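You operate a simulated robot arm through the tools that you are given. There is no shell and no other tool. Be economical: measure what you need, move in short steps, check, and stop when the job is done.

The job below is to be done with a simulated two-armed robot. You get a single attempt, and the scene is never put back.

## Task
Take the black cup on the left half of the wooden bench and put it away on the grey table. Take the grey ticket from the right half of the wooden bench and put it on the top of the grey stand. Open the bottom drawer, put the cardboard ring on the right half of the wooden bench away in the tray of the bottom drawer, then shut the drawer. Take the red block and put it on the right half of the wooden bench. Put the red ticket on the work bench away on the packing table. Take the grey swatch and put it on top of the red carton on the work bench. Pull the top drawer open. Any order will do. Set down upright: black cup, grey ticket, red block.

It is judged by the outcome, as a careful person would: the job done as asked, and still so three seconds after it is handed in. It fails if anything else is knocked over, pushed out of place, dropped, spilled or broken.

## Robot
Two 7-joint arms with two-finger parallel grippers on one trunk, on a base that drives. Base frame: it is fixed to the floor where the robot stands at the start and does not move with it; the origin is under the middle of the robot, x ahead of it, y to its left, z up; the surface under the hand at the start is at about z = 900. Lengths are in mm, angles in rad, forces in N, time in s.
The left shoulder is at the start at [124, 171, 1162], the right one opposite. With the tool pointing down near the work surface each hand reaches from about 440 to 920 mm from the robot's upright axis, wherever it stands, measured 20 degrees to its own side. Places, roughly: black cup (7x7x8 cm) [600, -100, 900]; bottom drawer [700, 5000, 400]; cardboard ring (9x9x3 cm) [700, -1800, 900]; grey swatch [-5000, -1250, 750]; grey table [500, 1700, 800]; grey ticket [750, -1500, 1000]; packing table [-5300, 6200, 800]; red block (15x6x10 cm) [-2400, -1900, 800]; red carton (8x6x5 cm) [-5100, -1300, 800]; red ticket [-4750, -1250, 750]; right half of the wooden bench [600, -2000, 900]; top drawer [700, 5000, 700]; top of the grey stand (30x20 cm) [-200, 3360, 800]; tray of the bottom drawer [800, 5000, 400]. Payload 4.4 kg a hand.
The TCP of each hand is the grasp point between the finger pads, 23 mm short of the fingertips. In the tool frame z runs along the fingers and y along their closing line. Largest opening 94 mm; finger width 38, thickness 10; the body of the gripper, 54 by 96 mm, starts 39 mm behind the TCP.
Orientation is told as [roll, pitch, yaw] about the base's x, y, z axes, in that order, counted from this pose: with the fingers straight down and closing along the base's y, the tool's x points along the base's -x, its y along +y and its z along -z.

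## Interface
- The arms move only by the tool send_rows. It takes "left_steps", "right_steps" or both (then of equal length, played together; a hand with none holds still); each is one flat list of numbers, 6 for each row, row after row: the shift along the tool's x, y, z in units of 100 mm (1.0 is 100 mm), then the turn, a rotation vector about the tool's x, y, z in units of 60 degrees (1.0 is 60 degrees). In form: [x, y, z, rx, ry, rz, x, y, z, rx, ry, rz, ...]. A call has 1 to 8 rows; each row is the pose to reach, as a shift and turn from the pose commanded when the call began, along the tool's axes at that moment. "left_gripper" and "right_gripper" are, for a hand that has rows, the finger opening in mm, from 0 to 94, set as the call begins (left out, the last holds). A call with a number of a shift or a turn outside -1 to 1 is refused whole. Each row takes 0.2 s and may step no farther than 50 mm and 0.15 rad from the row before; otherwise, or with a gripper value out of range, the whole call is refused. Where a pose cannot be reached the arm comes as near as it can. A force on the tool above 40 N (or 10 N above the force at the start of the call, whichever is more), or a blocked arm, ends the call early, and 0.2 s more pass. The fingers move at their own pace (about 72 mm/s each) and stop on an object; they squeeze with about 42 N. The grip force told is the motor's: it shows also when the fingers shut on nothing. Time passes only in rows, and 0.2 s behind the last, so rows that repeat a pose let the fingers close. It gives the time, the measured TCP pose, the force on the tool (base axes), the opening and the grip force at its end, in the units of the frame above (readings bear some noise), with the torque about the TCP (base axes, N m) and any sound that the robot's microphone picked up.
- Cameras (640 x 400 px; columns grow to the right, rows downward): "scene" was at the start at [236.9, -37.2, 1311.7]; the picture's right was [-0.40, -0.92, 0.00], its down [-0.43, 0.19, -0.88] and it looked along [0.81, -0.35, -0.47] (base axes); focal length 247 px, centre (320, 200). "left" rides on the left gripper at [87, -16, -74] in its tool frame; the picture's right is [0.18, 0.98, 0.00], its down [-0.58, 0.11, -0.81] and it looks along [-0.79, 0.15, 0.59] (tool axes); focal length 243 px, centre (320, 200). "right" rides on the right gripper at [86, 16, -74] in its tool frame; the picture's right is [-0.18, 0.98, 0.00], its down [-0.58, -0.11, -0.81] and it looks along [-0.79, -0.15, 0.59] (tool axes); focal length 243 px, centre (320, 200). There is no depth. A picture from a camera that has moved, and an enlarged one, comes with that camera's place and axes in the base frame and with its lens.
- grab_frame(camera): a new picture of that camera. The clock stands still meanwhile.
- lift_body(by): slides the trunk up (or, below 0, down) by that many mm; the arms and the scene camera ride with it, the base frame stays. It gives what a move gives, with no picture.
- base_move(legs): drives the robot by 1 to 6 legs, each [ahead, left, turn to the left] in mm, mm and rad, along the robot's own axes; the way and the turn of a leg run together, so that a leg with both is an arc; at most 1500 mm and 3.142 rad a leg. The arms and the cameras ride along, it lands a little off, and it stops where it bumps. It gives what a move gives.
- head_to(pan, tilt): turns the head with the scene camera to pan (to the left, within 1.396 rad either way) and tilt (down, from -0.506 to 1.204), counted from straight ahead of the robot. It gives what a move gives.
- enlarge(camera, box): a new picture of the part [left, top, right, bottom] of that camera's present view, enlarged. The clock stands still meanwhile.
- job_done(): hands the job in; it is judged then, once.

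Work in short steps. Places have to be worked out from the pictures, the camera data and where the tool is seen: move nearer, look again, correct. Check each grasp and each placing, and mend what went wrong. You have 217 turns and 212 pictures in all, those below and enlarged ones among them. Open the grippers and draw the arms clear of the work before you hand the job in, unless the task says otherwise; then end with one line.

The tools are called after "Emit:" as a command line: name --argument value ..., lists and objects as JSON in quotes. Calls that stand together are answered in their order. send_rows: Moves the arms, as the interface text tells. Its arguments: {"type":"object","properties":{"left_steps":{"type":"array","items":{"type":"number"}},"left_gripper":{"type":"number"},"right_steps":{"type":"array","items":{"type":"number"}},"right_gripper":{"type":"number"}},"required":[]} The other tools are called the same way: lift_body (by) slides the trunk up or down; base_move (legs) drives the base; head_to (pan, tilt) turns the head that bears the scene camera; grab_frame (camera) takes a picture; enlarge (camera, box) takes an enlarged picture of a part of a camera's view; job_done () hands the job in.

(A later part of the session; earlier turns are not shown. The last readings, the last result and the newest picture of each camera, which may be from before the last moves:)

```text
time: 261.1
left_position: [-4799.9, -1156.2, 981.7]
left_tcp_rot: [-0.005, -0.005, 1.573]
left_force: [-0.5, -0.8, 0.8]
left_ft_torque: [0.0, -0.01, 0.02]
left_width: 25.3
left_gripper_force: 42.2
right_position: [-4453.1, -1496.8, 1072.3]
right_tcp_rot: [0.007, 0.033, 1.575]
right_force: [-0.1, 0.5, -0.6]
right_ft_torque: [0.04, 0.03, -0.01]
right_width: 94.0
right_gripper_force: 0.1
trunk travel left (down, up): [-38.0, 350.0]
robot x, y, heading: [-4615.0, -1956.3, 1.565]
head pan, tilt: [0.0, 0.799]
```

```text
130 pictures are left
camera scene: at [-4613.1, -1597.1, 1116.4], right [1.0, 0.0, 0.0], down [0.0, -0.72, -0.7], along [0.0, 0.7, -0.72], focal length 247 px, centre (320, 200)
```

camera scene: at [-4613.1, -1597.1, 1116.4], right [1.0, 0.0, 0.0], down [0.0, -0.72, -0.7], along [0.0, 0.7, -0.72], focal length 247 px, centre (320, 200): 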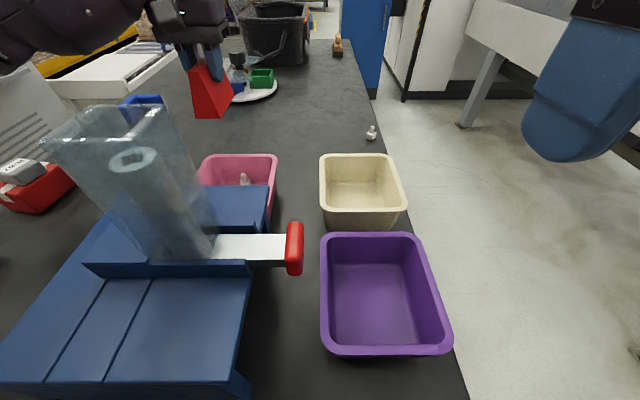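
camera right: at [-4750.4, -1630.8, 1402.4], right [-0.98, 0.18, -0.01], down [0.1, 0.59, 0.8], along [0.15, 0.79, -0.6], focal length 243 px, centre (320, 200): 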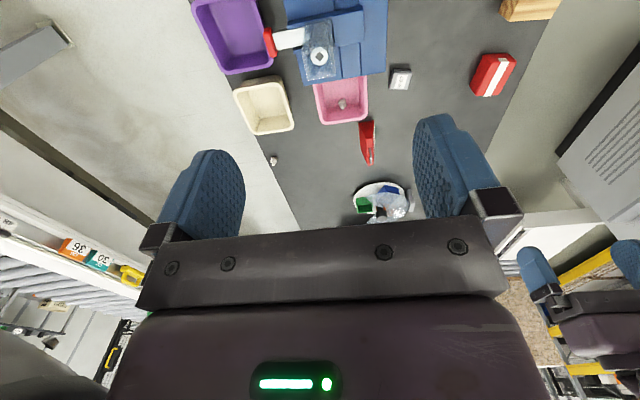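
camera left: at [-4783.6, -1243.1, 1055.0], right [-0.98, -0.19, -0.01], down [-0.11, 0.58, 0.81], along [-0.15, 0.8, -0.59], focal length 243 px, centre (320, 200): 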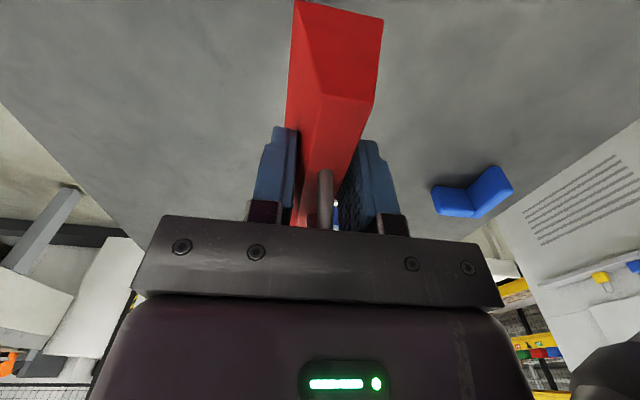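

The ticket is held upright. I'll raise the trunk, back off, and look for the way north.

Emit:
lift_body --by 345

Emit:
base_move --legs '[[-400, 0, 0]]'

Emit:
head_to --pan -0.35 --tilt 0.3

Emit:
grab_frame --camera "scene"

Emit:
head_to --pan 0.35 --tilt 0.3

Emit:
grab_frame --camera "scene"

```text
time: 264.5
left_position: [-4801.4, -1173.7, 1381.7]
left_tcp_rot: [-0.007, -0.08, 1.573]
left_force: [-1.3, -0.1, 0.2]
left_ft_torque: [-0.03, 0.0, 0.01]
left_width: 24.8
left_gripper_force: 42.1
right_position: [-4453.3, -1495.7, 1416.7]
right_tcp_rot: [0.005, 0.033, 1.575]
right_force: [0.4, -0.6, 0.3]
right_ft_torque: [-0.02, -0.01, -0.02]
right_width: 93.9
right_gripper_force: 0.1
trunk travel left (down, up): [-383.0, 5.0]
robot x, y, heading: [-4614.5, -1961.7, 1.562]
head pan, tilt: [0.0, 0.799]
```

```text
time: 267.0
left_position: [-4802.6, -1574.4, 1382.2]
left_tcp_rot: [-0.006, -0.078, 1.573]
left_force: [0.7, -0.5, 0.1]
left_ft_torque: [0.05, -0.02, 0.01]
left_width: 24.7
left_gripper_force: 41.5
right_position: [-4454.3, -1898.3, 1416.7]
right_tcp_rot: [0.006, 0.033, 1.575]
right_force: [-0.8, 0.2, 0.5]
right_ft_torque: [0.0, -0.01, -0.02]
right_width: 94.1
right_gripper_force: 0.0
trunk travel left (down, up): [-383.0, 5.0]
robot x, y, heading: [-4617.3, -2361.8, 1.566]
head pan, tilt: [0.0, 0.799]
```

```text
time: 268.0
left_position: [-4802.8, -1576.3, 1381.3]
left_tcp_rot: [-0.007, -0.079, 1.571]
left_force: [0.4, -1.1, -0.9]
left_ft_torque: [-0.04, -0.02, -0.02]
left_width: 24.6
left_gripper_force: 41.6
right_position: [-4455.7, -1897.6, 1416.0]
right_tcp_rot: [0.004, 0.034, 1.574]
right_force: [-0.5, 1.4, -0.2]
right_ft_torque: [0.0, 0.03, 0.04]
right_width: 94.0
right_gripper_force: 0.1
trunk travel left (down, up): [-383.0, 5.0]
robot x, y, heading: [-4616.2, -2361.3, 1.567]
head pan, tilt: [-0.351, 0.3]
```

```text
129 pictures are left
camera scene: at [-4584.0, -2217.7, 1546.8], right [0.94, -0.35, 0.0], down [-0.1, -0.28, -0.95], along [0.33, 0.9, -0.3], focal length 247 px, centre (320, 200)
```

scene: 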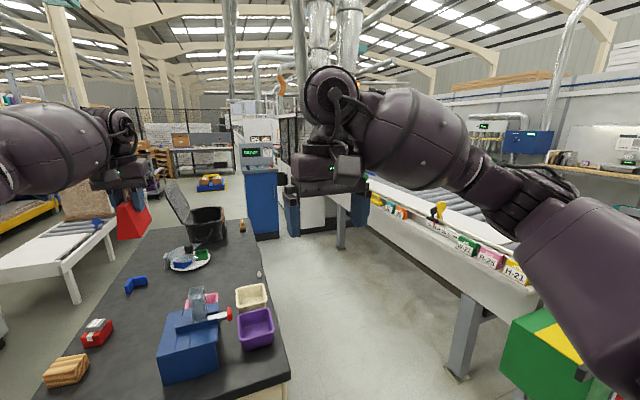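

```text
time: 269.0
left_position: [-4802.6, -1575.4, 1381.0]
left_tcp_rot: [-0.006, -0.079, 1.573]
left_force: [-0.4, -0.3, -0.1]
left_ft_torque: [0.02, 0.0, -0.01]
left_width: 24.2
left_gripper_force: 41.8
right_position: [-4455.5, -1898.9, 1416.5]
right_tcp_rot: [0.006, 0.032, 1.575]
right_force: [0.6, -0.5, -0.4]
right_ft_torque: [0.0, -0.02, 0.02]
right_width: 94.1
right_gripper_force: 0.1
trunk travel left (down, up): [-383.0, 5.0]
robot x, y, heading: [-4617.1, -2363.9, 1.566]
head pan, tilt: [0.351, 0.3]
```

```text
128 pictures are left
camera scene: at [-4648.0, -2217.5, 1546.9], right [0.94, 0.34, 0.0], down [0.1, -0.28, -0.96], along [-0.32, 0.9, -0.3], focal length 247 px, centre (320, 200)
```

scene: 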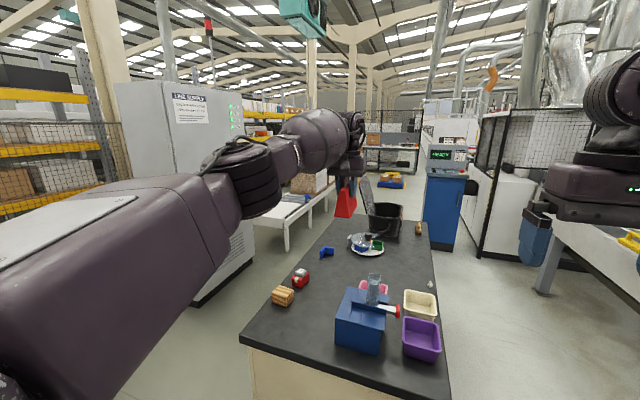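

The grip width creeps down (25.8→24.2), so the tapered card may be slipping. I'll check the wrist picture.

Emit:
grab_frame --camera "left"

```text
127 pictures are left
camera left: at [-4785.5, -1667.4, 1448.3], right [-0.98, -0.19, -0.02], down [-0.12, 0.52, 0.85], along [-0.15, 0.84, -0.53], focal length 243 px, centre (320, 200)
```

left: 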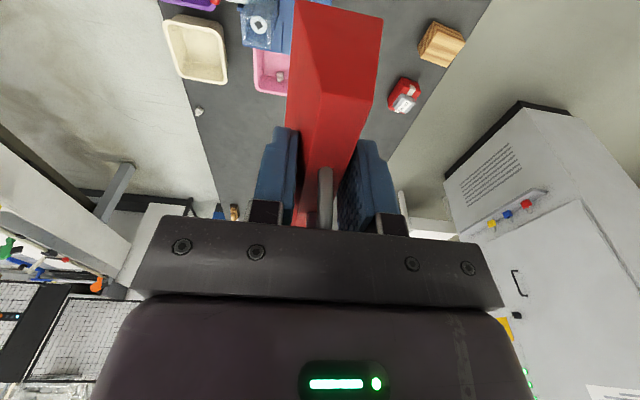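

It is slipping slowly. I'll set it back down on a free part of the work bench (≈[-4960, -1450]) and regrip it by its loop.

Emit:
base_move --legs '[[0, 160, 0], [125, 0, 0]]'

Emit:
lift_body --by -345

Emit:
head_to --pan 0.1 --tilt 0.7

Emit:
grab_frame --camera "scene"

```text
time: 271.9
left_position: [-4961.2, -1451.4, 1381.1]
left_tcp_rot: [-0.007, -0.079, 1.573]
left_force: [0.5, 0.4, -0.5]
left_ft_torque: [-0.06, 0.02, 0.01]
left_width: 24.1
left_gripper_force: 42.2
right_position: [-4614.4, -1772.3, 1416.8]
right_tcp_rot: [0.007, 0.032, 1.574]
right_force: [0.0, -0.1, 0.1]
right_ft_torque: [-0.03, -0.01, 0.01]
right_width: 94.0
right_gripper_force: 0.1
trunk travel left (down, up): [-383.0, 5.0]
robot x, y, heading: [-4772.3, -2238.9, 1.567]
head pan, tilt: [0.351, 0.3]
```

```text
time: 275.3
left_position: [-4962.9, -1451.8, 1038.0]
left_tcp_rot: [-0.006, -0.081, 1.574]
left_force: [-0.1, -0.8, 0.0]
left_ft_torque: [0.01, -0.02, 0.0]
left_width: 23.9
left_gripper_force: 42.1
right_position: [-4615.4, -1774.5, 1073.5]
right_tcp_rot: [0.005, 0.033, 1.574]
right_force: [1.0, -0.5, -0.2]
right_ft_torque: [0.03, 0.0, -0.02]
right_width: 94.0
right_gripper_force: 0.2
trunk travel left (down, up): [-38.0, 350.0]
robot x, y, heading: [-4776.5, -2238.9, 1.561]
head pan, tilt: [0.351, 0.3]
```

```text
time: 276.2
left_position: [-4962.8, -1451.5, 1035.6]
left_tcp_rot: [-0.008, -0.079, 1.571]
left_force: [-0.1, -0.6, 0.0]
left_ft_torque: [-0.01, 0.01, -0.03]
left_width: 24.0
left_gripper_force: 42.4
right_position: [-4614.2, -1774.1, 1073.4]
right_tcp_rot: [0.005, 0.033, 1.574]
right_force: [0.1, -0.4, -0.9]
right_ft_torque: [0.02, -0.02, -0.02]
right_width: 93.9
right_gripper_force: 0.1
trunk travel left (down, up): [-38.0, 350.0]
robot x, y, heading: [-4777.9, -2239.2, 1.565]
head pan, tilt: [0.099, 0.7]
```

```text
126 pictures are left
camera scene: at [-4783.3, -1870.1, 1124.6], right [1.0, 0.1, 0.0], down [0.06, -0.64, -0.77], along [-0.07, 0.76, -0.64], focal length 247 px, centre (320, 200)
```

scene: 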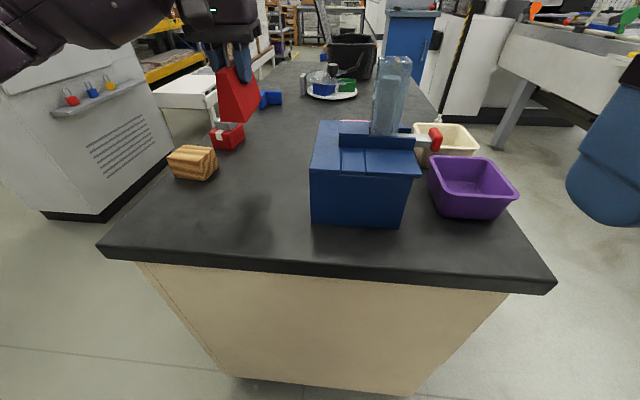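

I'll straighten the pitch and lower the ticket onto the bench.

Emit:
send_rows --left_steps '[0, 0, 0.3, 0, 0.03, 0, 0, 0, 0.65, 0, 0.075, 0, 0, 0, 1.0, 0, 0.075, 0]'

Emit:
send_rows --left_steps '[0, 0, 0.2, 0, 0, 0, 0, 0, 0.35, 0, 0, 0, 0, 0, 0.39, 0, 0, 0, 0, 0, 0.43, 0, 0, 0, 0, 0, 0.47, 0, 0, 0, 0, 0, 0.5, 0, 0, 0]'

Emit:
grab_frame --camera "scene"

```text
time: 277.0
left_position: [-4962.6, -1443.7, 935.1]
left_tcp_rot: [-0.007, 0.003, 1.572]
left_force: [0.2, 0.2, 0.3]
left_ft_torque: [-0.01, -0.05, 0.02]
left_width: 24.1
left_gripper_force: 42.0
right_position: [-4615.5, -1773.0, 1072.3]
right_tcp_rot: [0.006, 0.035, 1.575]
right_force: [-0.3, 0.3, 0.1]
right_ft_torque: [0.0, 0.01, 0.02]
right_width: 94.1
right_gripper_force: 0.0
trunk travel left (down, up): [-38.0, 350.0]
robot x, y, heading: [-4781.3, -2241.4, 1.569]
head pan, tilt: [0.099, 0.7]
```

```text
time: 278.4
left_position: [-4960.9, -1443.8, 890.7]
left_tcp_rot: [-0.006, -0.004, 1.574]
left_force: [-2.8, 0.7, 10.9]
left_ft_torque: [0.59, 0.03, 0.04]
left_width: 23.9
left_gripper_force: 42.0
right_position: [-4613.7, -1773.6, 1073.4]
right_tcp_rot: [0.006, 0.031, 1.575]
right_force: [-0.1, -0.2, 0.4]
right_ft_torque: [-0.02, -0.03, -0.02]
right_width: 93.8
right_gripper_force: 0.0
trunk travel left (down, up): [-38.0, 350.0]
robot x, y, heading: [-4775.6, -2235.7, 1.564]
head pan, tilt: [0.099, 0.7]
```

```text
125 pictures are left
camera scene: at [-4783.3, -1871.3, 1125.3], right [1.0, 0.1, 0.0], down [0.06, -0.64, -0.77], along [-0.07, 0.76, -0.64], focal length 247 px, centre (320, 200)
```

scene: 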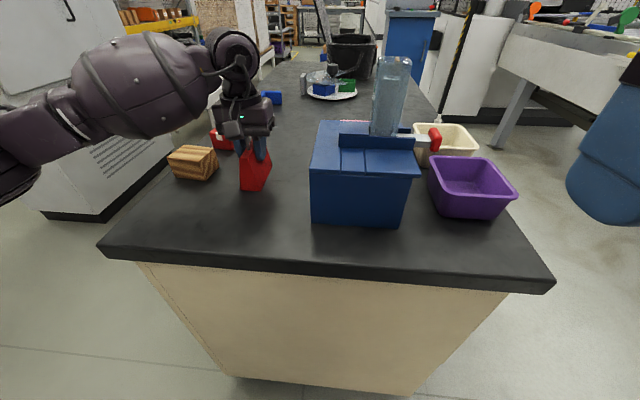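

It stands on the bench. I'll open, raise 20 mm and close on the loop.

Emit:
send_rows --left_steps '[0, 0, 0, 0, 0, 0, 0, 0, 0, 0, 0, 0, 0, 0, -0.1, 0, 0, 0, 0, 0, -0.2, 0, 0, 0]' --left_gripper 55

Emit:
send_rows --left_steps '[0, 0, 0, 0, 0, 0, 0, 0, 0, 0, 0, 0, 0, 0, 0, 0, 0, 0, 0, 0, 0, 0, 0, 0]' --left_gripper 0

Emit:
grab_frame --camera "left"

Emit:
enlarge --camera "scene" --box '[190, 90, 310, 200]'

```text
time: 279.4
left_position: [-4962.2, -1444.7, 906.8]
left_tcp_rot: [-0.008, 0.002, 1.572]
left_force: [0.4, 0.9, -0.8]
left_ft_torque: [0.0, 0.0, 0.03]
left_width: 55.1
left_gripper_force: 0.0
right_position: [-4614.9, -1773.6, 1072.5]
right_tcp_rot: [0.004, 0.035, 1.574]
right_force: [0.1, -0.2, -0.5]
right_ft_torque: [0.01, 0.01, 0.02]
right_width: 93.9
right_gripper_force: 0.0
trunk travel left (down, up): [-38.0, 350.0]
robot x, y, heading: [-4775.2, -2237.7, 1.57]
head pan, tilt: [0.099, 0.7]
```

```text
time: 280.4
left_position: [-4962.6, -1443.8, 906.3]
left_tcp_rot: [-0.009, 0.001, 1.574]
left_force: [-0.3, 0.3, -0.2]
left_ft_torque: [-0.02, -0.01, 0.0]
left_width: 17.6
left_gripper_force: 42.1
right_position: [-4616.0, -1773.5, 1071.7]
right_tcp_rot: [0.006, 0.033, 1.574]
right_force: [-1.1, 1.1, 0.3]
right_ft_torque: [-0.03, 0.01, -0.02]
right_width: 93.9
right_gripper_force: 0.0
trunk travel left (down, up): [-38.0, 350.0]
robot x, y, heading: [-4780.2, -2239.4, 1.565]
head pan, tilt: [0.099, 0.7]
```

```text
124 pictures are left
camera left: at [-4944.7, -1529.4, 981.0], right [-0.98, -0.19, -0.01], down [-0.12, 0.58, 0.81], along [-0.15, 0.79, -0.59], focal length 243 px, centre (320, 200)
```

left: 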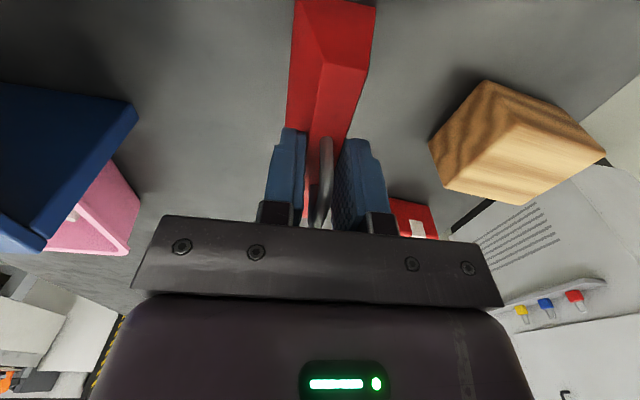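

```text
3.64 times, centred on (250, 145) of scene
camera zoom: at [-4783.3, -1870.1, 1124.5], right [1.0, 0.1, 0.0], down [0.06, -0.64, -0.76], along [-0.07, 0.76, -0.64], focal length 898 px, centre (574, 400)
```

zoom: 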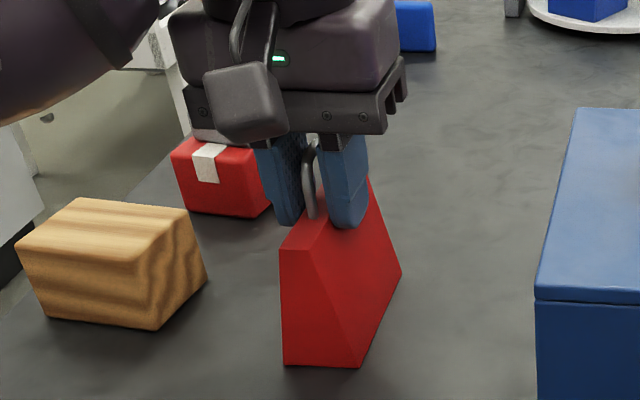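

The tips still catch the body's top (17.6 mm). I'll open and raise 9 mm more, then close on the loop.

Emit:
send_rows --left_steps '[0, 0, 0, 0, 0, 0, 0, 0, 0, 0, 0, 0, 0, 0, -0.09, 0, 0, 0]' --left_gripper 40

Emit:
send_rows --left_steps '[0, 0, 0, 0, 0, 0, 0, 0, 0, 0, 0, 0, 0, 0, 0, 0, 0, 0, 0, 0, 0, 0, 0, 0]' --left_gripper 0

Emit:
enlarge --camera "scene" --box '[190, 90, 310, 200]'

```text
time: 281.2
left_position: [-4960.4, -1444.6, 917.1]
left_tcp_rot: [-0.007, 0.0, 1.571]
left_force: [0.1, 0.0, 0.1]
left_ft_torque: [-0.01, 0.02, -0.02]
left_width: 39.9
left_gripper_force: 0.0
right_position: [-4614.3, -1773.7, 1071.9]
right_tcp_rot: [0.006, 0.034, 1.574]
right_force: [-0.2, -0.3, -0.5]
right_ft_torque: [-0.04, 0.01, -0.03]
right_width: 94.0
right_gripper_force: 0.0
trunk travel left (down, up): [-38.0, 350.0]
robot x, y, heading: [-4775.5, -2238.0, 1.566]
head pan, tilt: [0.099, 0.7]
```

```text
time: 282.2
left_position: [-4962.7, -1443.5, 914.1]
left_tcp_rot: [-0.007, 0.0, 1.573]
left_force: [-0.7, -0.4, -0.2]
left_ft_torque: [0.01, 0.05, -0.01]
left_width: 14.4
left_gripper_force: 41.6
right_position: [-4615.1, -1774.3, 1072.2]
right_tcp_rot: [0.004, 0.033, 1.574]
right_force: [0.2, -0.4, -0.9]
right_ft_torque: [0.0, 0.01, -0.03]
right_width: 94.1
right_gripper_force: 0.1
trunk travel left (down, up): [-38.0, 350.0]
robot x, y, heading: [-4777.1, -2237.5, 1.566]
head pan, tilt: [0.099, 0.7]
```

```text
3.64 times, centred on (250, 145) of scene
camera zoom: at [-4783.3, -1870.1, 1124.5], right [1.0, 0.1, 0.0], down [0.06, -0.64, -0.76], along [-0.07, 0.76, -0.64], focal length 898 px, centre (574, 400)
```

zoom: 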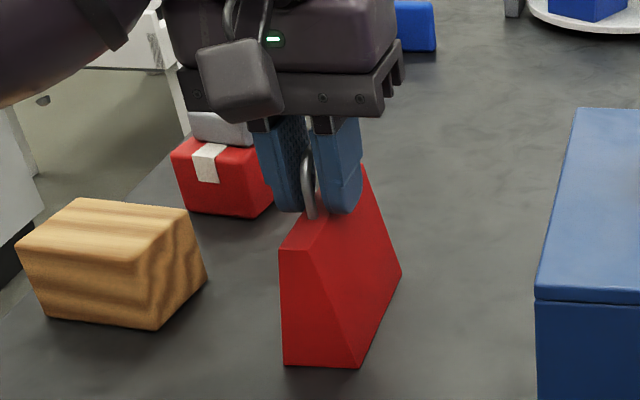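

Still on the body's upper edge. One more 10 mm up.

Emit:
send_rows --left_steps '[0, 0, 0, 0, 0, 0, 0, 0, 0, 0, 0, 0, 0, 0, -0.1, 0, 0, 0]' --left_gripper 35

Emit:
send_rows --left_steps '[0, 0, 0, 0, 0, 0, 0, 0, 0, 0, 0, 0, 0, 0, 0, 0, 0, 0, 0, 0, 0, 0, 0, 0]' --left_gripper 0

Emit:
enlarge --camera "scene" --box '[190, 90, 310, 200]'

```text
time: 283.0
left_position: [-4961.9, -1444.2, 925.0]
left_tcp_rot: [-0.007, 0.001, 1.573]
left_force: [-0.2, -0.1, 0.3]
left_ft_torque: [0.02, 0.01, 0.0]
left_width: 35.4
left_gripper_force: 0.1
right_position: [-4614.3, -1774.0, 1073.5]
right_tcp_rot: [0.006, 0.032, 1.572]
right_force: [0.1, 0.1, 0.0]
right_ft_torque: [-0.04, -0.02, -0.02]
right_width: 94.2
right_gripper_force: 0.0
trunk travel left (down, up): [-38.0, 350.0]
robot x, y, heading: [-4777.1, -2233.8, 1.569]
head pan, tilt: [0.099, 0.7]
```

```text
time: 284.0
left_position: [-4962.4, -1444.7, 925.7]
left_tcp_rot: [-0.006, 0.002, 1.573]
left_force: [-0.1, 0.5, -0.7]
left_ft_torque: [0.04, 0.0, -0.01]
left_width: 5.1
left_gripper_force: 41.6
right_position: [-4615.7, -1772.9, 1072.2]
right_tcp_rot: [0.005, 0.032, 1.575]
right_force: [0.5, -0.4, -0.5]
right_ft_torque: [-0.02, -0.02, 0.02]
right_width: 93.9
right_gripper_force: 0.0
trunk travel left (down, up): [-38.0, 350.0]
robot x, y, heading: [-4775.3, -2241.0, 1.571]
head pan, tilt: [0.099, 0.7]
```

```text
3.64 times, centred on (250, 145) of scene
camera zoom: at [-4783.3, -1870.1, 1124.5], right [1.0, 0.1, 0.0], down [0.06, -0.64, -0.76], along [-0.07, 0.76, -0.64], focal length 898 px, centre (574, 400)
```

zoom: 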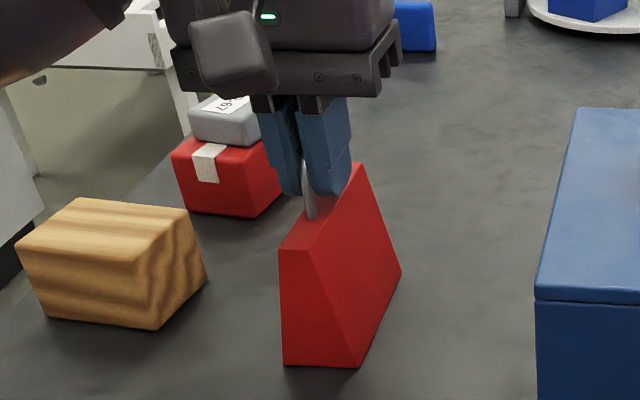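

The loop is gripped (5.1 mm wire). I'll lift and check that it hangs firmly.

Emit:
send_rows --left_steps '[0, 0, -0.3, 0, 0, 0, 0, 0, -0.6, 0, 0, 0]'

Emit:
lift_body --by 345

Emit:
grab_frame --camera "left"

Emit:
grab_frame --camera "scene"

```text
time: 284.6
left_position: [-4960.0, -1444.1, 986.2]
left_tcp_rot: [-0.01, -0.002, 1.572]
left_force: [0.2, -0.1, -0.6]
left_ft_torque: [-0.04, -0.02, -0.02]
left_width: 5.1
left_gripper_force: 41.6
right_position: [-4613.7, -1774.7, 1072.7]
right_tcp_rot: [0.004, 0.034, 1.575]
right_force: [-0.1, 0.1, 0.0]
right_ft_torque: [0.0, 0.0, 0.01]
right_width: 94.0
right_gripper_force: 0.0
trunk travel left (down, up): [-38.0, 350.0]
robot x, y, heading: [-4772.8, -2236.2, 1.565]
head pan, tilt: [0.099, 0.7]
```

```text
time: 288.0
left_position: [-4960.6, -1451.5, 1358.7]
left_tcp_rot: [-0.007, -0.036, 1.573]
left_force: [0.0, -0.7, 0.4]
left_ft_torque: [0.0, -0.01, 0.0]
left_width: 4.7
left_gripper_force: 42.8
right_position: [-4615.3, -1773.6, 1417.4]
right_tcp_rot: [0.006, 0.032, 1.576]
right_force: [-0.1, 0.1, 0.5]
right_ft_torque: [-0.02, 0.02, -0.02]
right_width: 93.9
right_gripper_force: 0.0
trunk travel left (down, up): [-383.0, 5.0]
robot x, y, heading: [-4777.7, -2238.1, 1.571]
head pan, tilt: [0.099, 0.7]
```

```text
120 pictures are left
camera left: at [-4945.2, -1540.7, 1429.2], right [-0.98, -0.19, -0.01], down [-0.12, 0.55, 0.83], along [-0.15, 0.81, -0.56], focal length 243 px, centre (320, 200)
```

left: 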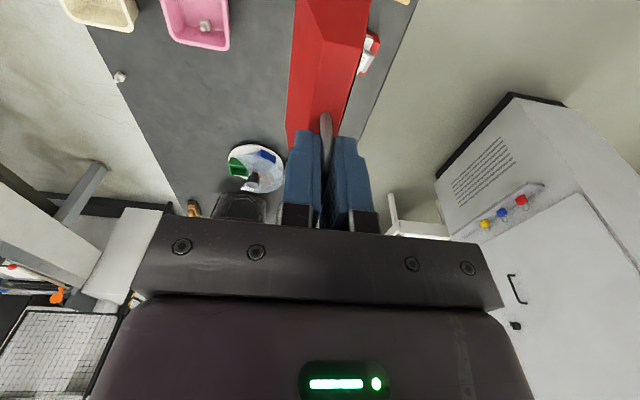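

```text
119 pictures are left
camera scene: at [-4784.2, -2096.3, 1510.7], right [1.0, 0.1, 0.0], down [0.06, -0.64, -0.76], along [-0.07, 0.76, -0.64], focal length 247 px, centre (320, 200)
```

scene: 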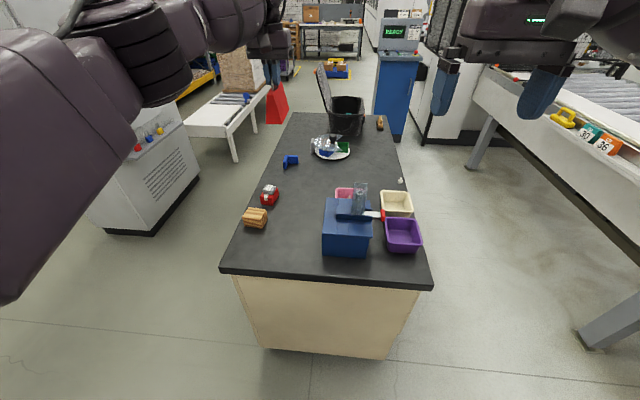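

The ticket hangs firmly by its loop. I'll go round the bench by the east aisle (x≈-3925) up to y≈-100 and look.

Emit:
base_move --legs '[[0, -850, 0], [1000, 0, 0], [1000, 0, 0]]'

Emit:
head_to --pan 0.3 --tilt 0.35

Emit:
grab_frame --camera "scene"

```text
time: 305.3
left_position: [-4089.7, 549.4, 1358.6]
left_tcp_rot: [-0.007, -0.036, 1.564]
left_force: [-0.2, -0.1, -0.9]
left_ft_torque: [-0.01, -0.01, 0.01]
left_width: 4.9
left_gripper_force: 41.7
right_position: [-3746.3, 224.1, 1416.2]
right_tcp_rot: [0.004, 0.034, 1.566]
right_force: [-0.2, 0.0, -0.4]
right_ft_torque: [-0.02, -0.02, -0.01]
right_width: 94.1
right_gripper_force: 0.1
trunk travel left (down, up): [-383.0, 5.0]
robot x, y, heading: [-3911.8, -239.2, 1.556]
head pan, tilt: [0.099, 0.7]
```

```text
time: 306.2
left_position: [-4090.3, 547.6, 1358.7]
left_tcp_rot: [-0.007, -0.037, 1.565]
left_force: [0.9, -0.3, 0.2]
left_ft_torque: [-0.02, -0.04, -0.01]
left_width: 4.9
left_gripper_force: 41.7
right_position: [-3744.8, 223.5, 1417.3]
right_tcp_rot: [0.005, 0.034, 1.567]
right_force: [0.4, -0.2, -0.7]
right_ft_torque: [-0.02, -0.03, 0.04]
right_width: 93.9
right_gripper_force: 0.0
trunk travel left (down, up): [-383.0, 5.0]
robot x, y, heading: [-3909.5, -234.5, 1.559]
head pan, tilt: [0.3, 0.351]
```

```text
118 pictures are left
camera scene: at [-3936.8, -92.5, 1542.1], right [0.96, 0.28, 0.0], down [0.1, -0.33, -0.94], along [-0.27, 0.9, -0.34], focal length 247 px, centre (320, 200)
```

scene: 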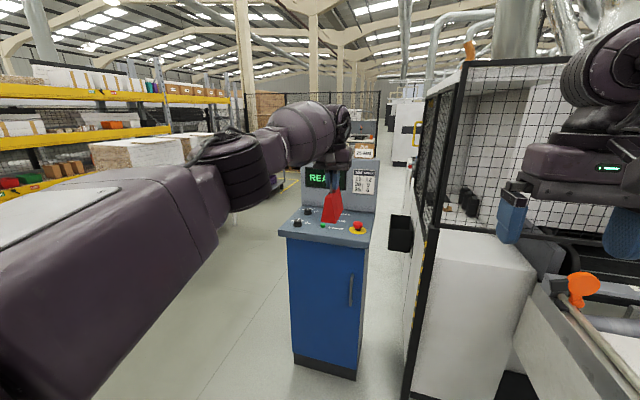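

The READY console is just ahead. I'll edge forward, turn left, drive west past it, and turn north again.

Emit:
base_move --legs '[[150, 0, 0], [0, 0, 1.575], [850, 0, 0], [0, 0, -1.565]]'

Emit:
head_to --pan 0.0 --tilt 0.35

Emit:
grab_frame --camera "scene"

```text
time: 313.3
left_position: [-4962.7, -276.3, 1356.7]
left_tcp_rot: [-0.005, -0.036, -3.132]
left_force: [1.1, 0.3, 0.7]
left_ft_torque: [-0.04, 0.03, 0.01]
left_width: 4.9
left_gripper_force: 41.8
right_position: [-4645.1, 74.9, 1416.4]
right_tcp_rot: [0.005, 0.035, -3.131]
right_force: [1.1, -0.5, 0.5]
right_ft_torque: [0.01, 0.03, 0.0]
right_width: 93.8
right_gripper_force: 0.0
trunk travel left (down, up): [-383.0, 5.0]
robot x, y, heading: [-4179.9, -87.4, -3.137]
head pan, tilt: [0.3, 0.351]
stopped in leg 3: the robot was blocked; the commanded pose is now the measured one
```

```text
time: 314.1
left_position: [-4967.2, -275.3, 1353.6]
left_tcp_rot: [-0.007, -0.033, -3.131]
left_force: [-0.7, 0.2, -0.5]
left_ft_torque: [0.0, -0.04, -0.02]
left_width: 5.1
left_gripper_force: 41.8
right_position: [-4649.8, 74.4, 1415.5]
right_tcp_rot: [0.004, 0.038, -3.13]
right_force: [-0.9, -0.8, -0.8]
right_ft_torque: [0.04, -0.01, -0.01]
right_width: 94.1
right_gripper_force: 0.0
trunk travel left (down, up): [-383.0, 5.0]
robot x, y, heading: [-4182.5, -85.7, -3.134]
head pan, tilt: [0.0, 0.351]
```

```text
117 pictures are left
camera scene: at [-4334.3, -85.7, 1542.0], right [0.0, 1.0, 0.0], down [0.35, 0.0, -0.94], along [-0.94, 0.0, -0.35], focal length 247 px, centre (320, 200)
```

scene: 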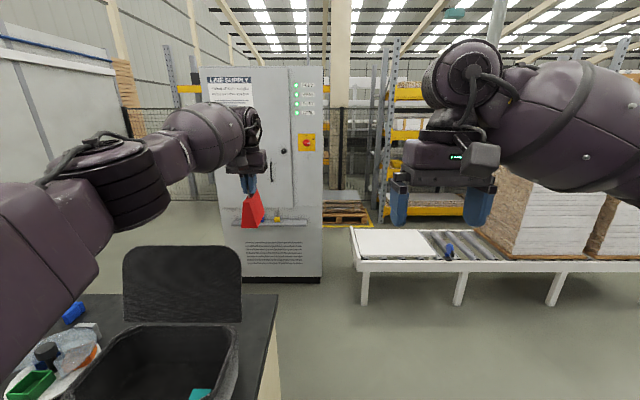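

The base touched the bench's north end. I'll back off slightly, go further north, then west and turn.

Emit:
base_move --legs '[[-50, 0, 0], [0, -230, 0], [850, 0, 0], [0, 0, -1.575]]'

Emit:
head_to --pan 0.0 --tilt 0.3

Emit:
grab_frame --camera "scene"

```text
time: 325.1
left_position: [-5159.4, 931.8, 1354.2]
left_tcp_rot: [-0.005, -0.033, 1.57]
left_force: [-0.4, -0.1, -0.3]
left_ft_torque: [-0.01, 0.01, -0.03]
left_width: 4.7
left_gripper_force: 42.1
right_position: [-4811.5, 610.0, 1414.6]
right_tcp_rot: [0.004, 0.037, 1.572]
right_force: [1.2, 0.1, -0.3]
right_ft_torque: [-0.01, -0.01, -0.01]
right_width: 93.9
right_gripper_force: 0.0
trunk travel left (down, up): [-383.0, 5.0]
robot x, y, heading: [-4978.0, 146.0, 1.568]
head pan, tilt: [0.0, 0.351]
```

```text
time: 325.8
left_position: [-5160.0, 933.3, 1355.2]
left_tcp_rot: [-0.004, -0.034, 1.572]
left_force: [-0.2, -0.1, -0.1]
left_ft_torque: [-0.03, 0.02, -0.01]
left_width: 5.0
left_gripper_force: 41.8
right_position: [-4812.1, 610.8, 1415.4]
right_tcp_rot: [0.006, 0.036, 1.57]
right_force: [0.4, 0.0, -0.2]
right_ft_torque: [-0.01, 0.0, 0.03]
right_width: 94.2
right_gripper_force: 0.0
trunk travel left (down, up): [-383.0, 5.0]
robot x, y, heading: [-4975.9, 144.5, 1.564]
head pan, tilt: [0.0, 0.3]
```

```text
116 pictures are left
camera scene: at [-4974.2, 296.3, 1546.9], right [1.0, -0.01, 0.0], down [0.0, -0.3, -0.96], along [0.01, 0.96, -0.3], focal length 247 px, centre (320, 200)
```

scene: 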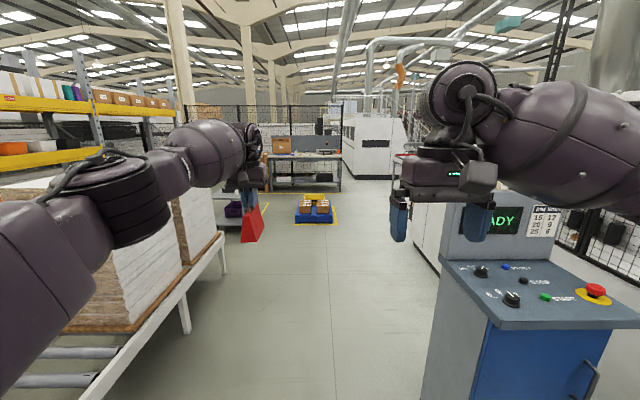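

The packing table is far ahead beyond a marked square with a low cart. I'll drive forward ~2300 mm and look again.

Emit:
base_move --legs '[[0, 130, 0], [1400, 0, 0], [900, 0, 0]]'

Emit:
head_to --pan -0.1 --tilt 0.4

Emit:
grab_frame --camera "scene"

```text
time: 338.5
left_position: [-5264.5, 3227.7, 1353.3]
left_tcp_rot: [-0.005, -0.031, 1.566]
left_force: [-0.1, -0.3, 0.7]
left_ft_torque: [0.01, -0.04, 0.02]
left_width: 4.8
left_gripper_force: 42.3
right_position: [-4918.5, 2904.1, 1415.2]
right_tcp_rot: [0.002, 0.036, 1.566]
right_force: [0.1, -0.8, 1.1]
right_ft_torque: [-0.01, -0.01, -0.01]
right_width: 94.0
right_gripper_force: 0.1
trunk travel left (down, up): [-383.0, 5.0]
robot x, y, heading: [-5085.5, 2440.2, 1.557]
head pan, tilt: [0.0, 0.3]
```

```text
time: 339.1
left_position: [-5264.3, 3228.4, 1355.1]
left_tcp_rot: [-0.006, -0.033, 1.567]
left_force: [0.6, -0.8, -0.7]
left_ft_torque: [0.0, 0.01, 0.0]
left_width: 5.1
left_gripper_force: 42.3
right_position: [-4917.7, 2904.5, 1415.3]
right_tcp_rot: [0.003, 0.038, 1.566]
right_force: [-0.4, 0.2, 0.2]
right_ft_torque: [-0.03, -0.01, 0.03]
right_width: 94.3
right_gripper_force: 0.0
trunk travel left (down, up): [-383.0, 5.0]
robot x, y, heading: [-5084.3, 2442.7, 1.56]
head pan, tilt: [-0.099, 0.4]
```

```text
115 pictures are left
camera scene: at [-5072.5, 2590.2, 1537.7], right [0.99, -0.11, 0.0], down [-0.04, -0.39, -0.92], along [0.1, 0.92, -0.39], focal length 247 px, centre (320, 200)
```

scene: 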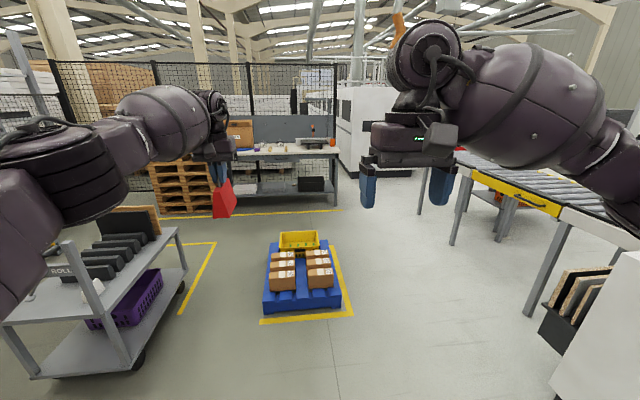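

The pallet occupies x -5345…-4764, y 3930…4820; the packing table front is at y≈5900. I'll pass the pallet on the right and look at the table.

Emit:
base_move --legs '[[0, -880, 0], [1350, 0, 0], [1350, 0, 0.01]]'

Emit:
head_to --pan 0.55 --tilt 0.45

Emit:
grab_frame --camera "scene"

```text
time: 360.0
left_position: [-4395.1, 5938.0, 1355.5]
left_tcp_rot: [-0.006, -0.032, 1.584]
left_force: [0.4, -0.1, 1.6]
left_ft_torque: [-0.01, 0.02, -0.05]
left_width: 4.9
left_gripper_force: 41.9
right_position: [-4043.8, 5620.7, 1414.5]
right_tcp_rot: [0.003, 0.036, 1.584]
right_force: [0.7, -0.2, 0.4]
right_ft_torque: [-0.01, -0.02, -0.03]
right_width: 93.9
right_gripper_force: 0.1
trunk travel left (down, up): [-383.0, 5.0]
robot x, y, heading: [-4198.9, 5151.0, 1.57]
head pan, tilt: [-0.099, 0.4]
```

```text
time: 361.1
left_position: [-4394.4, 5937.8, 1353.6]
left_tcp_rot: [-0.006, -0.033, 1.584]
left_force: [1.1, 0.0, 0.7]
left_ft_torque: [0.01, -0.01, 0.02]
left_width: 5.0
left_gripper_force: 41.8
right_position: [-4044.3, 5620.2, 1415.9]
right_tcp_rot: [0.004, 0.038, 1.585]
right_force: [-0.1, -0.5, 0.0]
right_ft_torque: [0.03, -0.02, -0.01]
right_width: 94.2
right_gripper_force: 0.1
trunk travel left (down, up): [-383.0, 5.0]
robot x, y, heading: [-4201.7, 5156.9, 1.574]
head pan, tilt: [0.55, 0.45]
```

```text
114 pictures are left
camera scene: at [-4248.7, 5289.4, 1533.0], right [0.85, 0.53, 0.0], down [0.23, -0.37, -0.9], along [-0.48, 0.76, -0.44], focal length 247 px, centre (320, 200)
```

scene: 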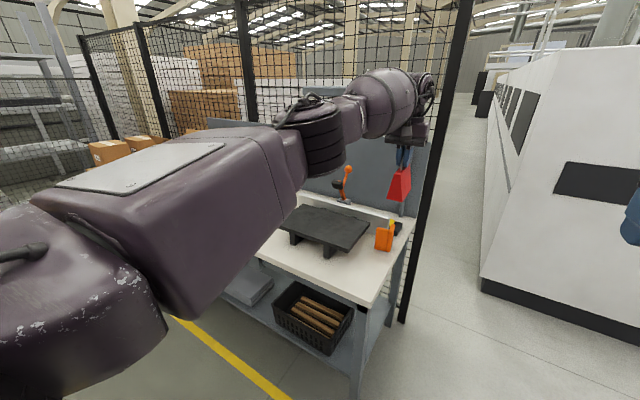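

I'll edge forward, move left in front of the table and look at its free surface.

Emit:
base_move --legs '[[110, 0, 0], [0, 750, 0]]'

Emit:
head_to --pan 0.1 --tilt 0.65

Emit:
grab_frame --camera "scene"

Emit:
grab_frame --camera "left"

```text
time: 368.8
left_position: [-5133.2, 6046.5, 1355.3]
left_tcp_rot: [-0.005, -0.033, 1.578]
left_force: [0.3, -0.6, 0.1]
left_ft_torque: [0.03, 0.01, 0.01]
left_width: 5.0
left_gripper_force: 42.4
right_position: [-4785.3, 5726.3, 1416.1]
right_tcp_rot: [0.003, 0.038, 1.576]
right_force: [0.3, -0.2, 0.1]
right_ft_torque: [0.0, 0.0, -0.01]
right_width: 94.1
right_gripper_force: 0.0
trunk travel left (down, up): [-383.0, 5.0]
robot x, y, heading: [-4944.8, 5260.5, 1.576]
head pan, tilt: [0.55, 0.45]
```

```text
time: 369.7
left_position: [-5133.3, 6046.6, 1354.7]
left_tcp_rot: [-0.005, -0.032, 1.577]
left_force: [-0.5, 0.4, 0.8]
left_ft_torque: [0.02, 0.02, -0.02]
left_width: 4.9
left_gripper_force: 41.9
right_position: [-4783.6, 5725.5, 1415.5]
right_tcp_rot: [0.005, 0.036, 1.575]
right_force: [0.5, 0.2, -0.4]
right_ft_torque: [0.0, -0.02, -0.01]
right_width: 94.4
right_gripper_force: 0.1
trunk travel left (down, up): [-383.0, 5.0]
robot x, y, heading: [-4944.9, 5262.7, 1.566]
head pan, tilt: [0.099, 0.649]
```

```text
113 pictures are left
camera scene: at [-4953.0, 5404.4, 1515.2], right [0.99, 0.1, 0.0], down [0.06, -0.6, -0.8], along [-0.08, 0.79, -0.6], focal length 247 px, centre (320, 200)
```

scene: 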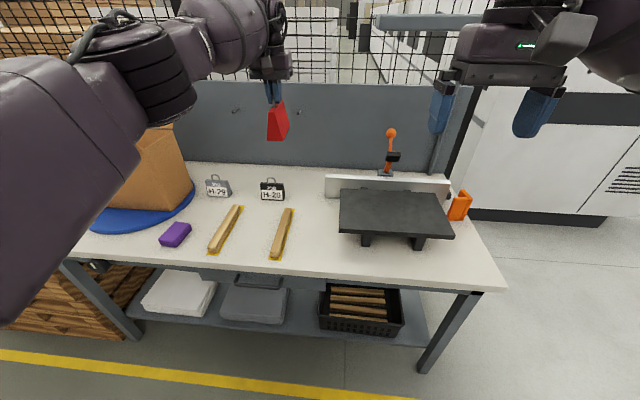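

```text
112 pictures are left
camera left: at [-5116.0, 5957.9, 1426.0], right [-0.98, -0.19, -0.01], down [-0.12, 0.55, 0.82], along [-0.15, 0.81, -0.57], focal length 243 px, centre (320, 200)
```

left: 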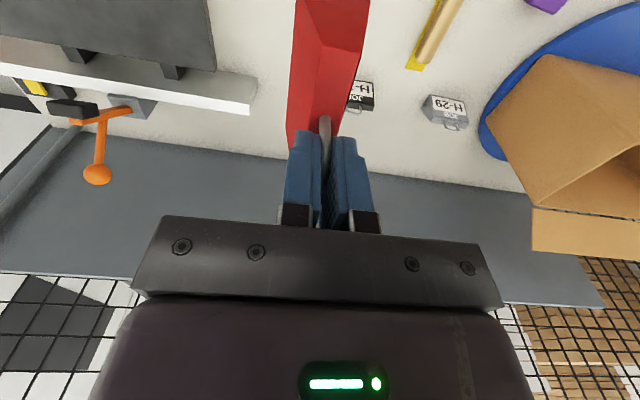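

Other job tickets with loops stand here, confirming the kind. Free spot: ≈[-5055, 6090] between the stick and the black scale. I'll align and lower the trunk.

Emit:
base_move --legs '[[45, -78, 0]]'

Emit:
lift_body --by -345

Emit:
grab_frame --camera "scene"

Emit:
grab_frame --camera "left"

```text
time: 371.1
left_position: [-5054.9, 6091.0, 1354.1]
left_tcp_rot: [-0.005, -0.034, 1.576]
left_force: [0.1, -0.1, -0.3]
left_ft_torque: [-0.03, 0.01, 0.0]
left_width: 4.9
left_gripper_force: 41.8
right_position: [-4707.1, 5770.6, 1415.4]
right_tcp_rot: [0.006, 0.037, 1.576]
right_force: [0.2, -0.2, -0.5]
right_ft_torque: [-0.05, 0.01, 0.06]
right_width: 94.1
right_gripper_force: 0.0
trunk travel left (down, up): [-383.0, 5.0]
robot x, y, heading: [-4868.4, 5304.0, 1.57]
head pan, tilt: [0.099, 0.649]
```

```text
time: 374.4
left_position: [-5056.9, 6089.7, 1010.1]
left_tcp_rot: [-0.006, -0.036, 1.577]
left_force: [-0.1, -0.3, 0.0]
left_ft_torque: [0.04, 0.02, -0.01]
left_width: 4.8
left_gripper_force: 42.4
right_position: [-4705.9, 5769.6, 1071.1]
right_tcp_rot: [0.004, 0.035, 1.578]
right_force: [-0.7, -1.3, -0.4]
right_ft_torque: [-0.01, 0.03, -0.03]
right_width: 94.2
right_gripper_force: 0.0
trunk travel left (down, up): [-38.0, 350.0]
robot x, y, heading: [-4863.9, 5304.7, 1.57]
head pan, tilt: [0.099, 0.649]
```

```text
111 pictures are left
camera scene: at [-4875.1, 5674.2, 1129.3], right [1.0, 0.1, 0.0], down [0.06, -0.6, -0.8], along [-0.08, 0.79, -0.6], focal length 247 px, centre (320, 200)
```

scene: 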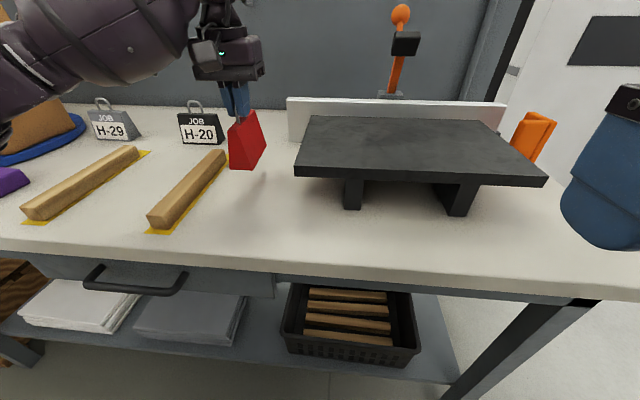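

```text
110 pictures are left
camera left: at [-5038.4, 6001.6, 1082.4], right [-0.98, -0.19, -0.01], down [-0.12, 0.55, 0.83], along [-0.15, 0.81, -0.56], focal length 243 px, centre (320, 200)
```

left: 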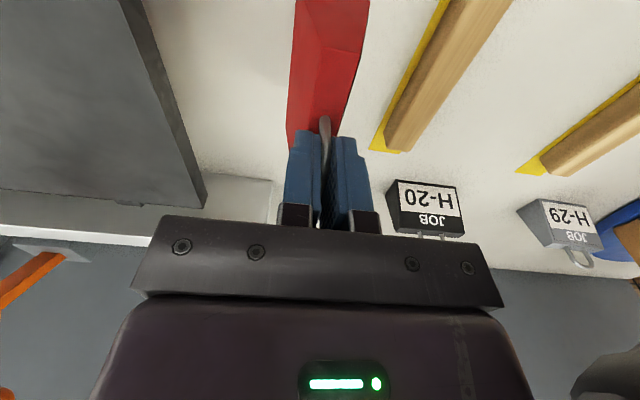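

I'll lower with a small shift away from the stick, fixing the pitch.

Emit:
send_rows --left_steps '[0, -0.15, 0.3, 0, 0.03, 0, 0, -0.2, 0.65, 0, 0.033, 0, 0, -0.2, 0.88, 0, 0.033, 0]'

Emit:
send_rows --left_steps '[0, 0, 0.04, 0, 0, 0, 0, 0, 0.08, 0, 0, 0, 0, 0, 0.12, 0, 0, 0, 0, 0, 0.16, 0, 0, 0, 0, 0, 0.2, 0, 0, 0, 0, 0, 0.24, 0, 0, 0]'

Emit:
grab_frame --camera "scene"

```text
time: 375.1
left_position: [-5035.7, 6093.4, 953.6]
left_tcp_rot: [-0.015, -0.023, 1.578]
left_force: [-2.7, -7.1, 28.3]
left_ft_torque: [-0.73, 0.21, -0.08]
left_width: 5.2
left_gripper_force: 41.9
right_position: [-4707.4, 5768.6, 1073.1]
right_tcp_rot: [0.005, 0.034, 1.576]
right_force: [-0.6, 0.3, -1.3]
right_ft_torque: [-0.04, 0.02, -0.01]
right_width: 94.2
right_gripper_force: 0.0
trunk travel left (down, up): [-38.0, 350.0]
robot x, y, heading: [-4869.3, 5305.0, 1.571]
head pan, tilt: [0.099, 0.649]
stopped in row 3 (left hand): the force on the tool passed its limit at 44 N (the readings are from after the stop); the commanded pose is now the measured one
```

```text
time: 375.6
left_position: [-5036.5, 6093.4, 953.0]
left_tcp_rot: [-0.021, -0.029, 1.578]
left_force: [-0.9, -4.5, 26.2]
left_ft_torque: [-0.79, 0.26, -0.09]
left_width: 5.0
left_gripper_force: 42.0
right_position: [-4707.3, 5768.2, 1072.2]
right_tcp_rot: [0.004, 0.035, 1.576]
right_force: [-0.2, 0.8, -0.8]
right_ft_torque: [-0.02, -0.03, 0.04]
right_width: 94.1
right_gripper_force: 0.0
trunk travel left (down, up): [-38.0, 350.0]
robot x, y, heading: [-4869.7, 5307.3, 1.571]
head pan, tilt: [0.099, 0.649]
stopped in row 2 (left hand): the force on the tool passed its limit at 43 N (the readings are from after the stop); the commanded pose is now the measured one
```

```text
109 pictures are left
camera scene: at [-4875.1, 5672.9, 1129.6], right [1.0, 0.1, 0.0], down [0.06, -0.6, -0.8], along [-0.08, 0.79, -0.6], focal length 247 px, centre (320, 200)
```

scene: 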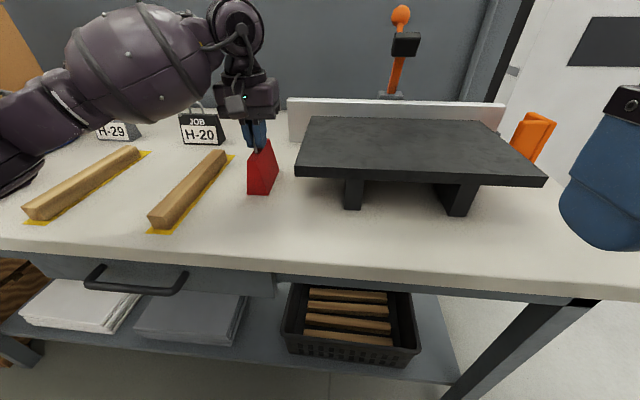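

It is on the table (surface ≈848), slightly pitched. I'll level it, ease off, and release.

Emit:
send_rows --left_steps '[0, 0, -0.04, 0.015, 0.027, 0, 0, 0, -0.03, 0.015, 0.027, 0]'

Emit:
send_rows --left_steps '[0, 0, 0, 0, 0, 0, 0, 0, 0, 0, 0, 0, 0, 0, 0, 0, 0, 0]' --left_gripper 45

Emit:
send_rows --left_steps '[0, 0, -0.33, 0, 0, 0, 0, 0, -0.66, 0, 0, 0, 0, 0, -1.0, 0, 0, 0]'

Emit:
grab_frame --camera "scene"

```text
time: 376.1
left_position: [-5035.8, 6094.9, 952.8]
left_tcp_rot: [-0.035, 0.002, 1.58]
left_force: [-0.4, 1.1, 20.1]
left_ft_torque: [1.1, 0.42, 0.05]
left_width: 4.9
left_gripper_force: 41.6
right_position: [-4706.3, 5769.6, 1071.3]
right_tcp_rot: [0.005, 0.035, 1.576]
right_force: [0.0, 0.8, 0.4]
right_ft_torque: [-0.01, -0.02, -0.04]
right_width: 93.9
right_gripper_force: 0.0
trunk travel left (down, up): [-38.0, 350.0]
robot x, y, heading: [-4868.8, 5305.0, 1.573]
head pan, tilt: [0.099, 0.649]
```

```text
time: 376.9
left_position: [-5035.6, 6095.2, 949.8]
left_tcp_rot: [-0.033, 0.006, 1.579]
left_force: [0.7, 0.9, 0.5]
left_ft_torque: [0.04, -0.01, 0.03]
left_width: 44.7
left_gripper_force: 0.1
right_position: [-4707.0, 5770.6, 1071.3]
right_tcp_rot: [0.006, 0.037, 1.576]
right_force: [-0.2, -0.1, 0.9]
right_ft_torque: [0.0, 0.01, 0.0]
right_width: 94.0
right_gripper_force: 0.1
trunk travel left (down, up): [-38.0, 350.0]
robot x, y, heading: [-4867.5, 5308.0, 1.572]
head pan, tilt: [0.099, 0.649]
```

```text
time: 377.8
left_position: [-5039.8, 6096.5, 1053.7]
left_tcp_rot: [-0.033, 0.004, 1.579]
left_force: [0.2, -0.2, -0.7]
left_ft_torque: [0.04, -0.01, -0.02]
left_width: 45.0
left_gripper_force: 0.1
right_position: [-4706.1, 5768.9, 1071.3]
right_tcp_rot: [0.004, 0.034, 1.577]
right_force: [0.2, 0.2, -0.2]
right_ft_torque: [0.01, 0.0, 0.0]
right_width: 93.9
right_gripper_force: 0.0
trunk travel left (down, up): [-38.0, 350.0]
robot x, y, heading: [-4867.7, 5310.7, 1.571]
head pan, tilt: [0.099, 0.649]
```

```text
108 pictures are left
camera scene: at [-4875.2, 5673.9, 1129.5], right [1.0, 0.1, 0.0], down [0.06, -0.6, -0.8], along [-0.08, 0.79, -0.6], focal length 247 px, centre (320, 200)
```

scene: 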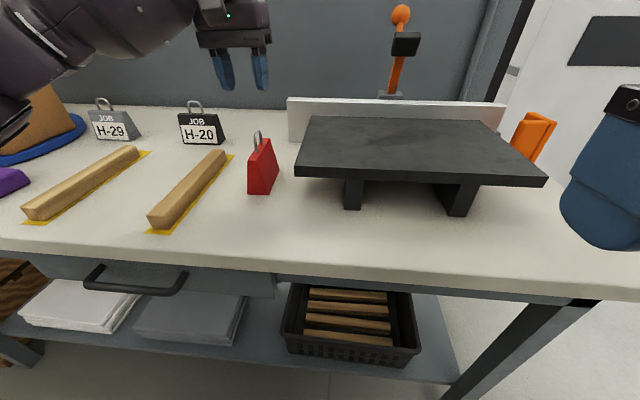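

The red ticket stands on the packing table. Now for a way east: I'll raise the trunk, back off and look right.

Emit:
lift_body --by 300

Emit:
head_to --pan -1.39 --tilt 0.3

Emit:
grab_frame --camera "scene"

```text
time: 380.8
left_position: [-5038.5, 6068.9, 1415.3]
left_tcp_rot: [-0.032, -0.081, 1.578]
left_force: [0.0, -0.3, -0.6]
left_ft_torque: [-0.03, 0.0, 0.04]
left_width: 44.7
left_gripper_force: 0.1
right_position: [-4707.0, 5771.4, 1370.7]
right_tcp_rot: [0.003, 0.038, 1.576]
right_force: [-0.5, 0.9, -0.2]
right_ft_torque: [-0.03, 0.01, 0.0]
right_width: 94.2
right_gripper_force: 0.1
trunk travel left (down, up): [-338.0, 50.0]
robot x, y, heading: [-4862.3, 5307.2, 1.568]
head pan, tilt: [0.099, 0.649]
```

```text
time: 382.3
left_position: [-5040.1, 6067.9, 1415.6]
left_tcp_rot: [-0.035, -0.082, 1.579]
left_force: [-0.1, 0.7, 0.4]
left_ft_torque: [-0.01, -0.02, 0.03]
left_width: 45.2
left_gripper_force: 0.1
right_position: [-4706.9, 5771.6, 1369.8]
right_tcp_rot: [0.005, 0.036, 1.577]
right_force: [0.0, 0.0, -0.2]
right_ft_torque: [0.01, 0.02, 0.02]
right_width: 94.1
right_gripper_force: 0.0
trunk travel left (down, up): [-338.0, 50.0]
robot x, y, heading: [-4865.4, 5305.2, 1.565]
head pan, tilt: [-1.389, 0.3]
```

```text
107 pictures are left
camera scene: at [-4775.3, 5379.1, 1502.6], right [0.18, -0.98, 0.0], down [-0.29, -0.05, -0.96], along [0.94, 0.17, -0.3], focal length 247 px, centre (320, 200)
```

scene: 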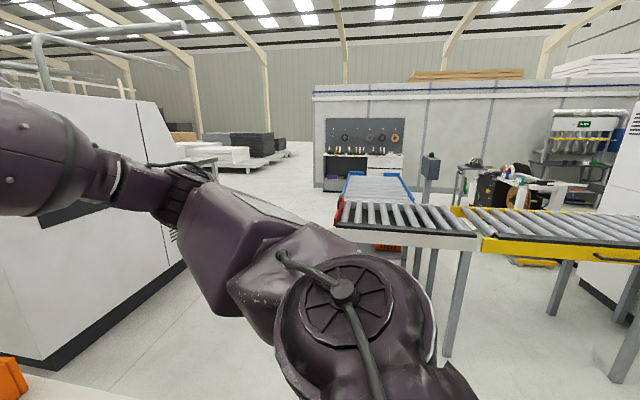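

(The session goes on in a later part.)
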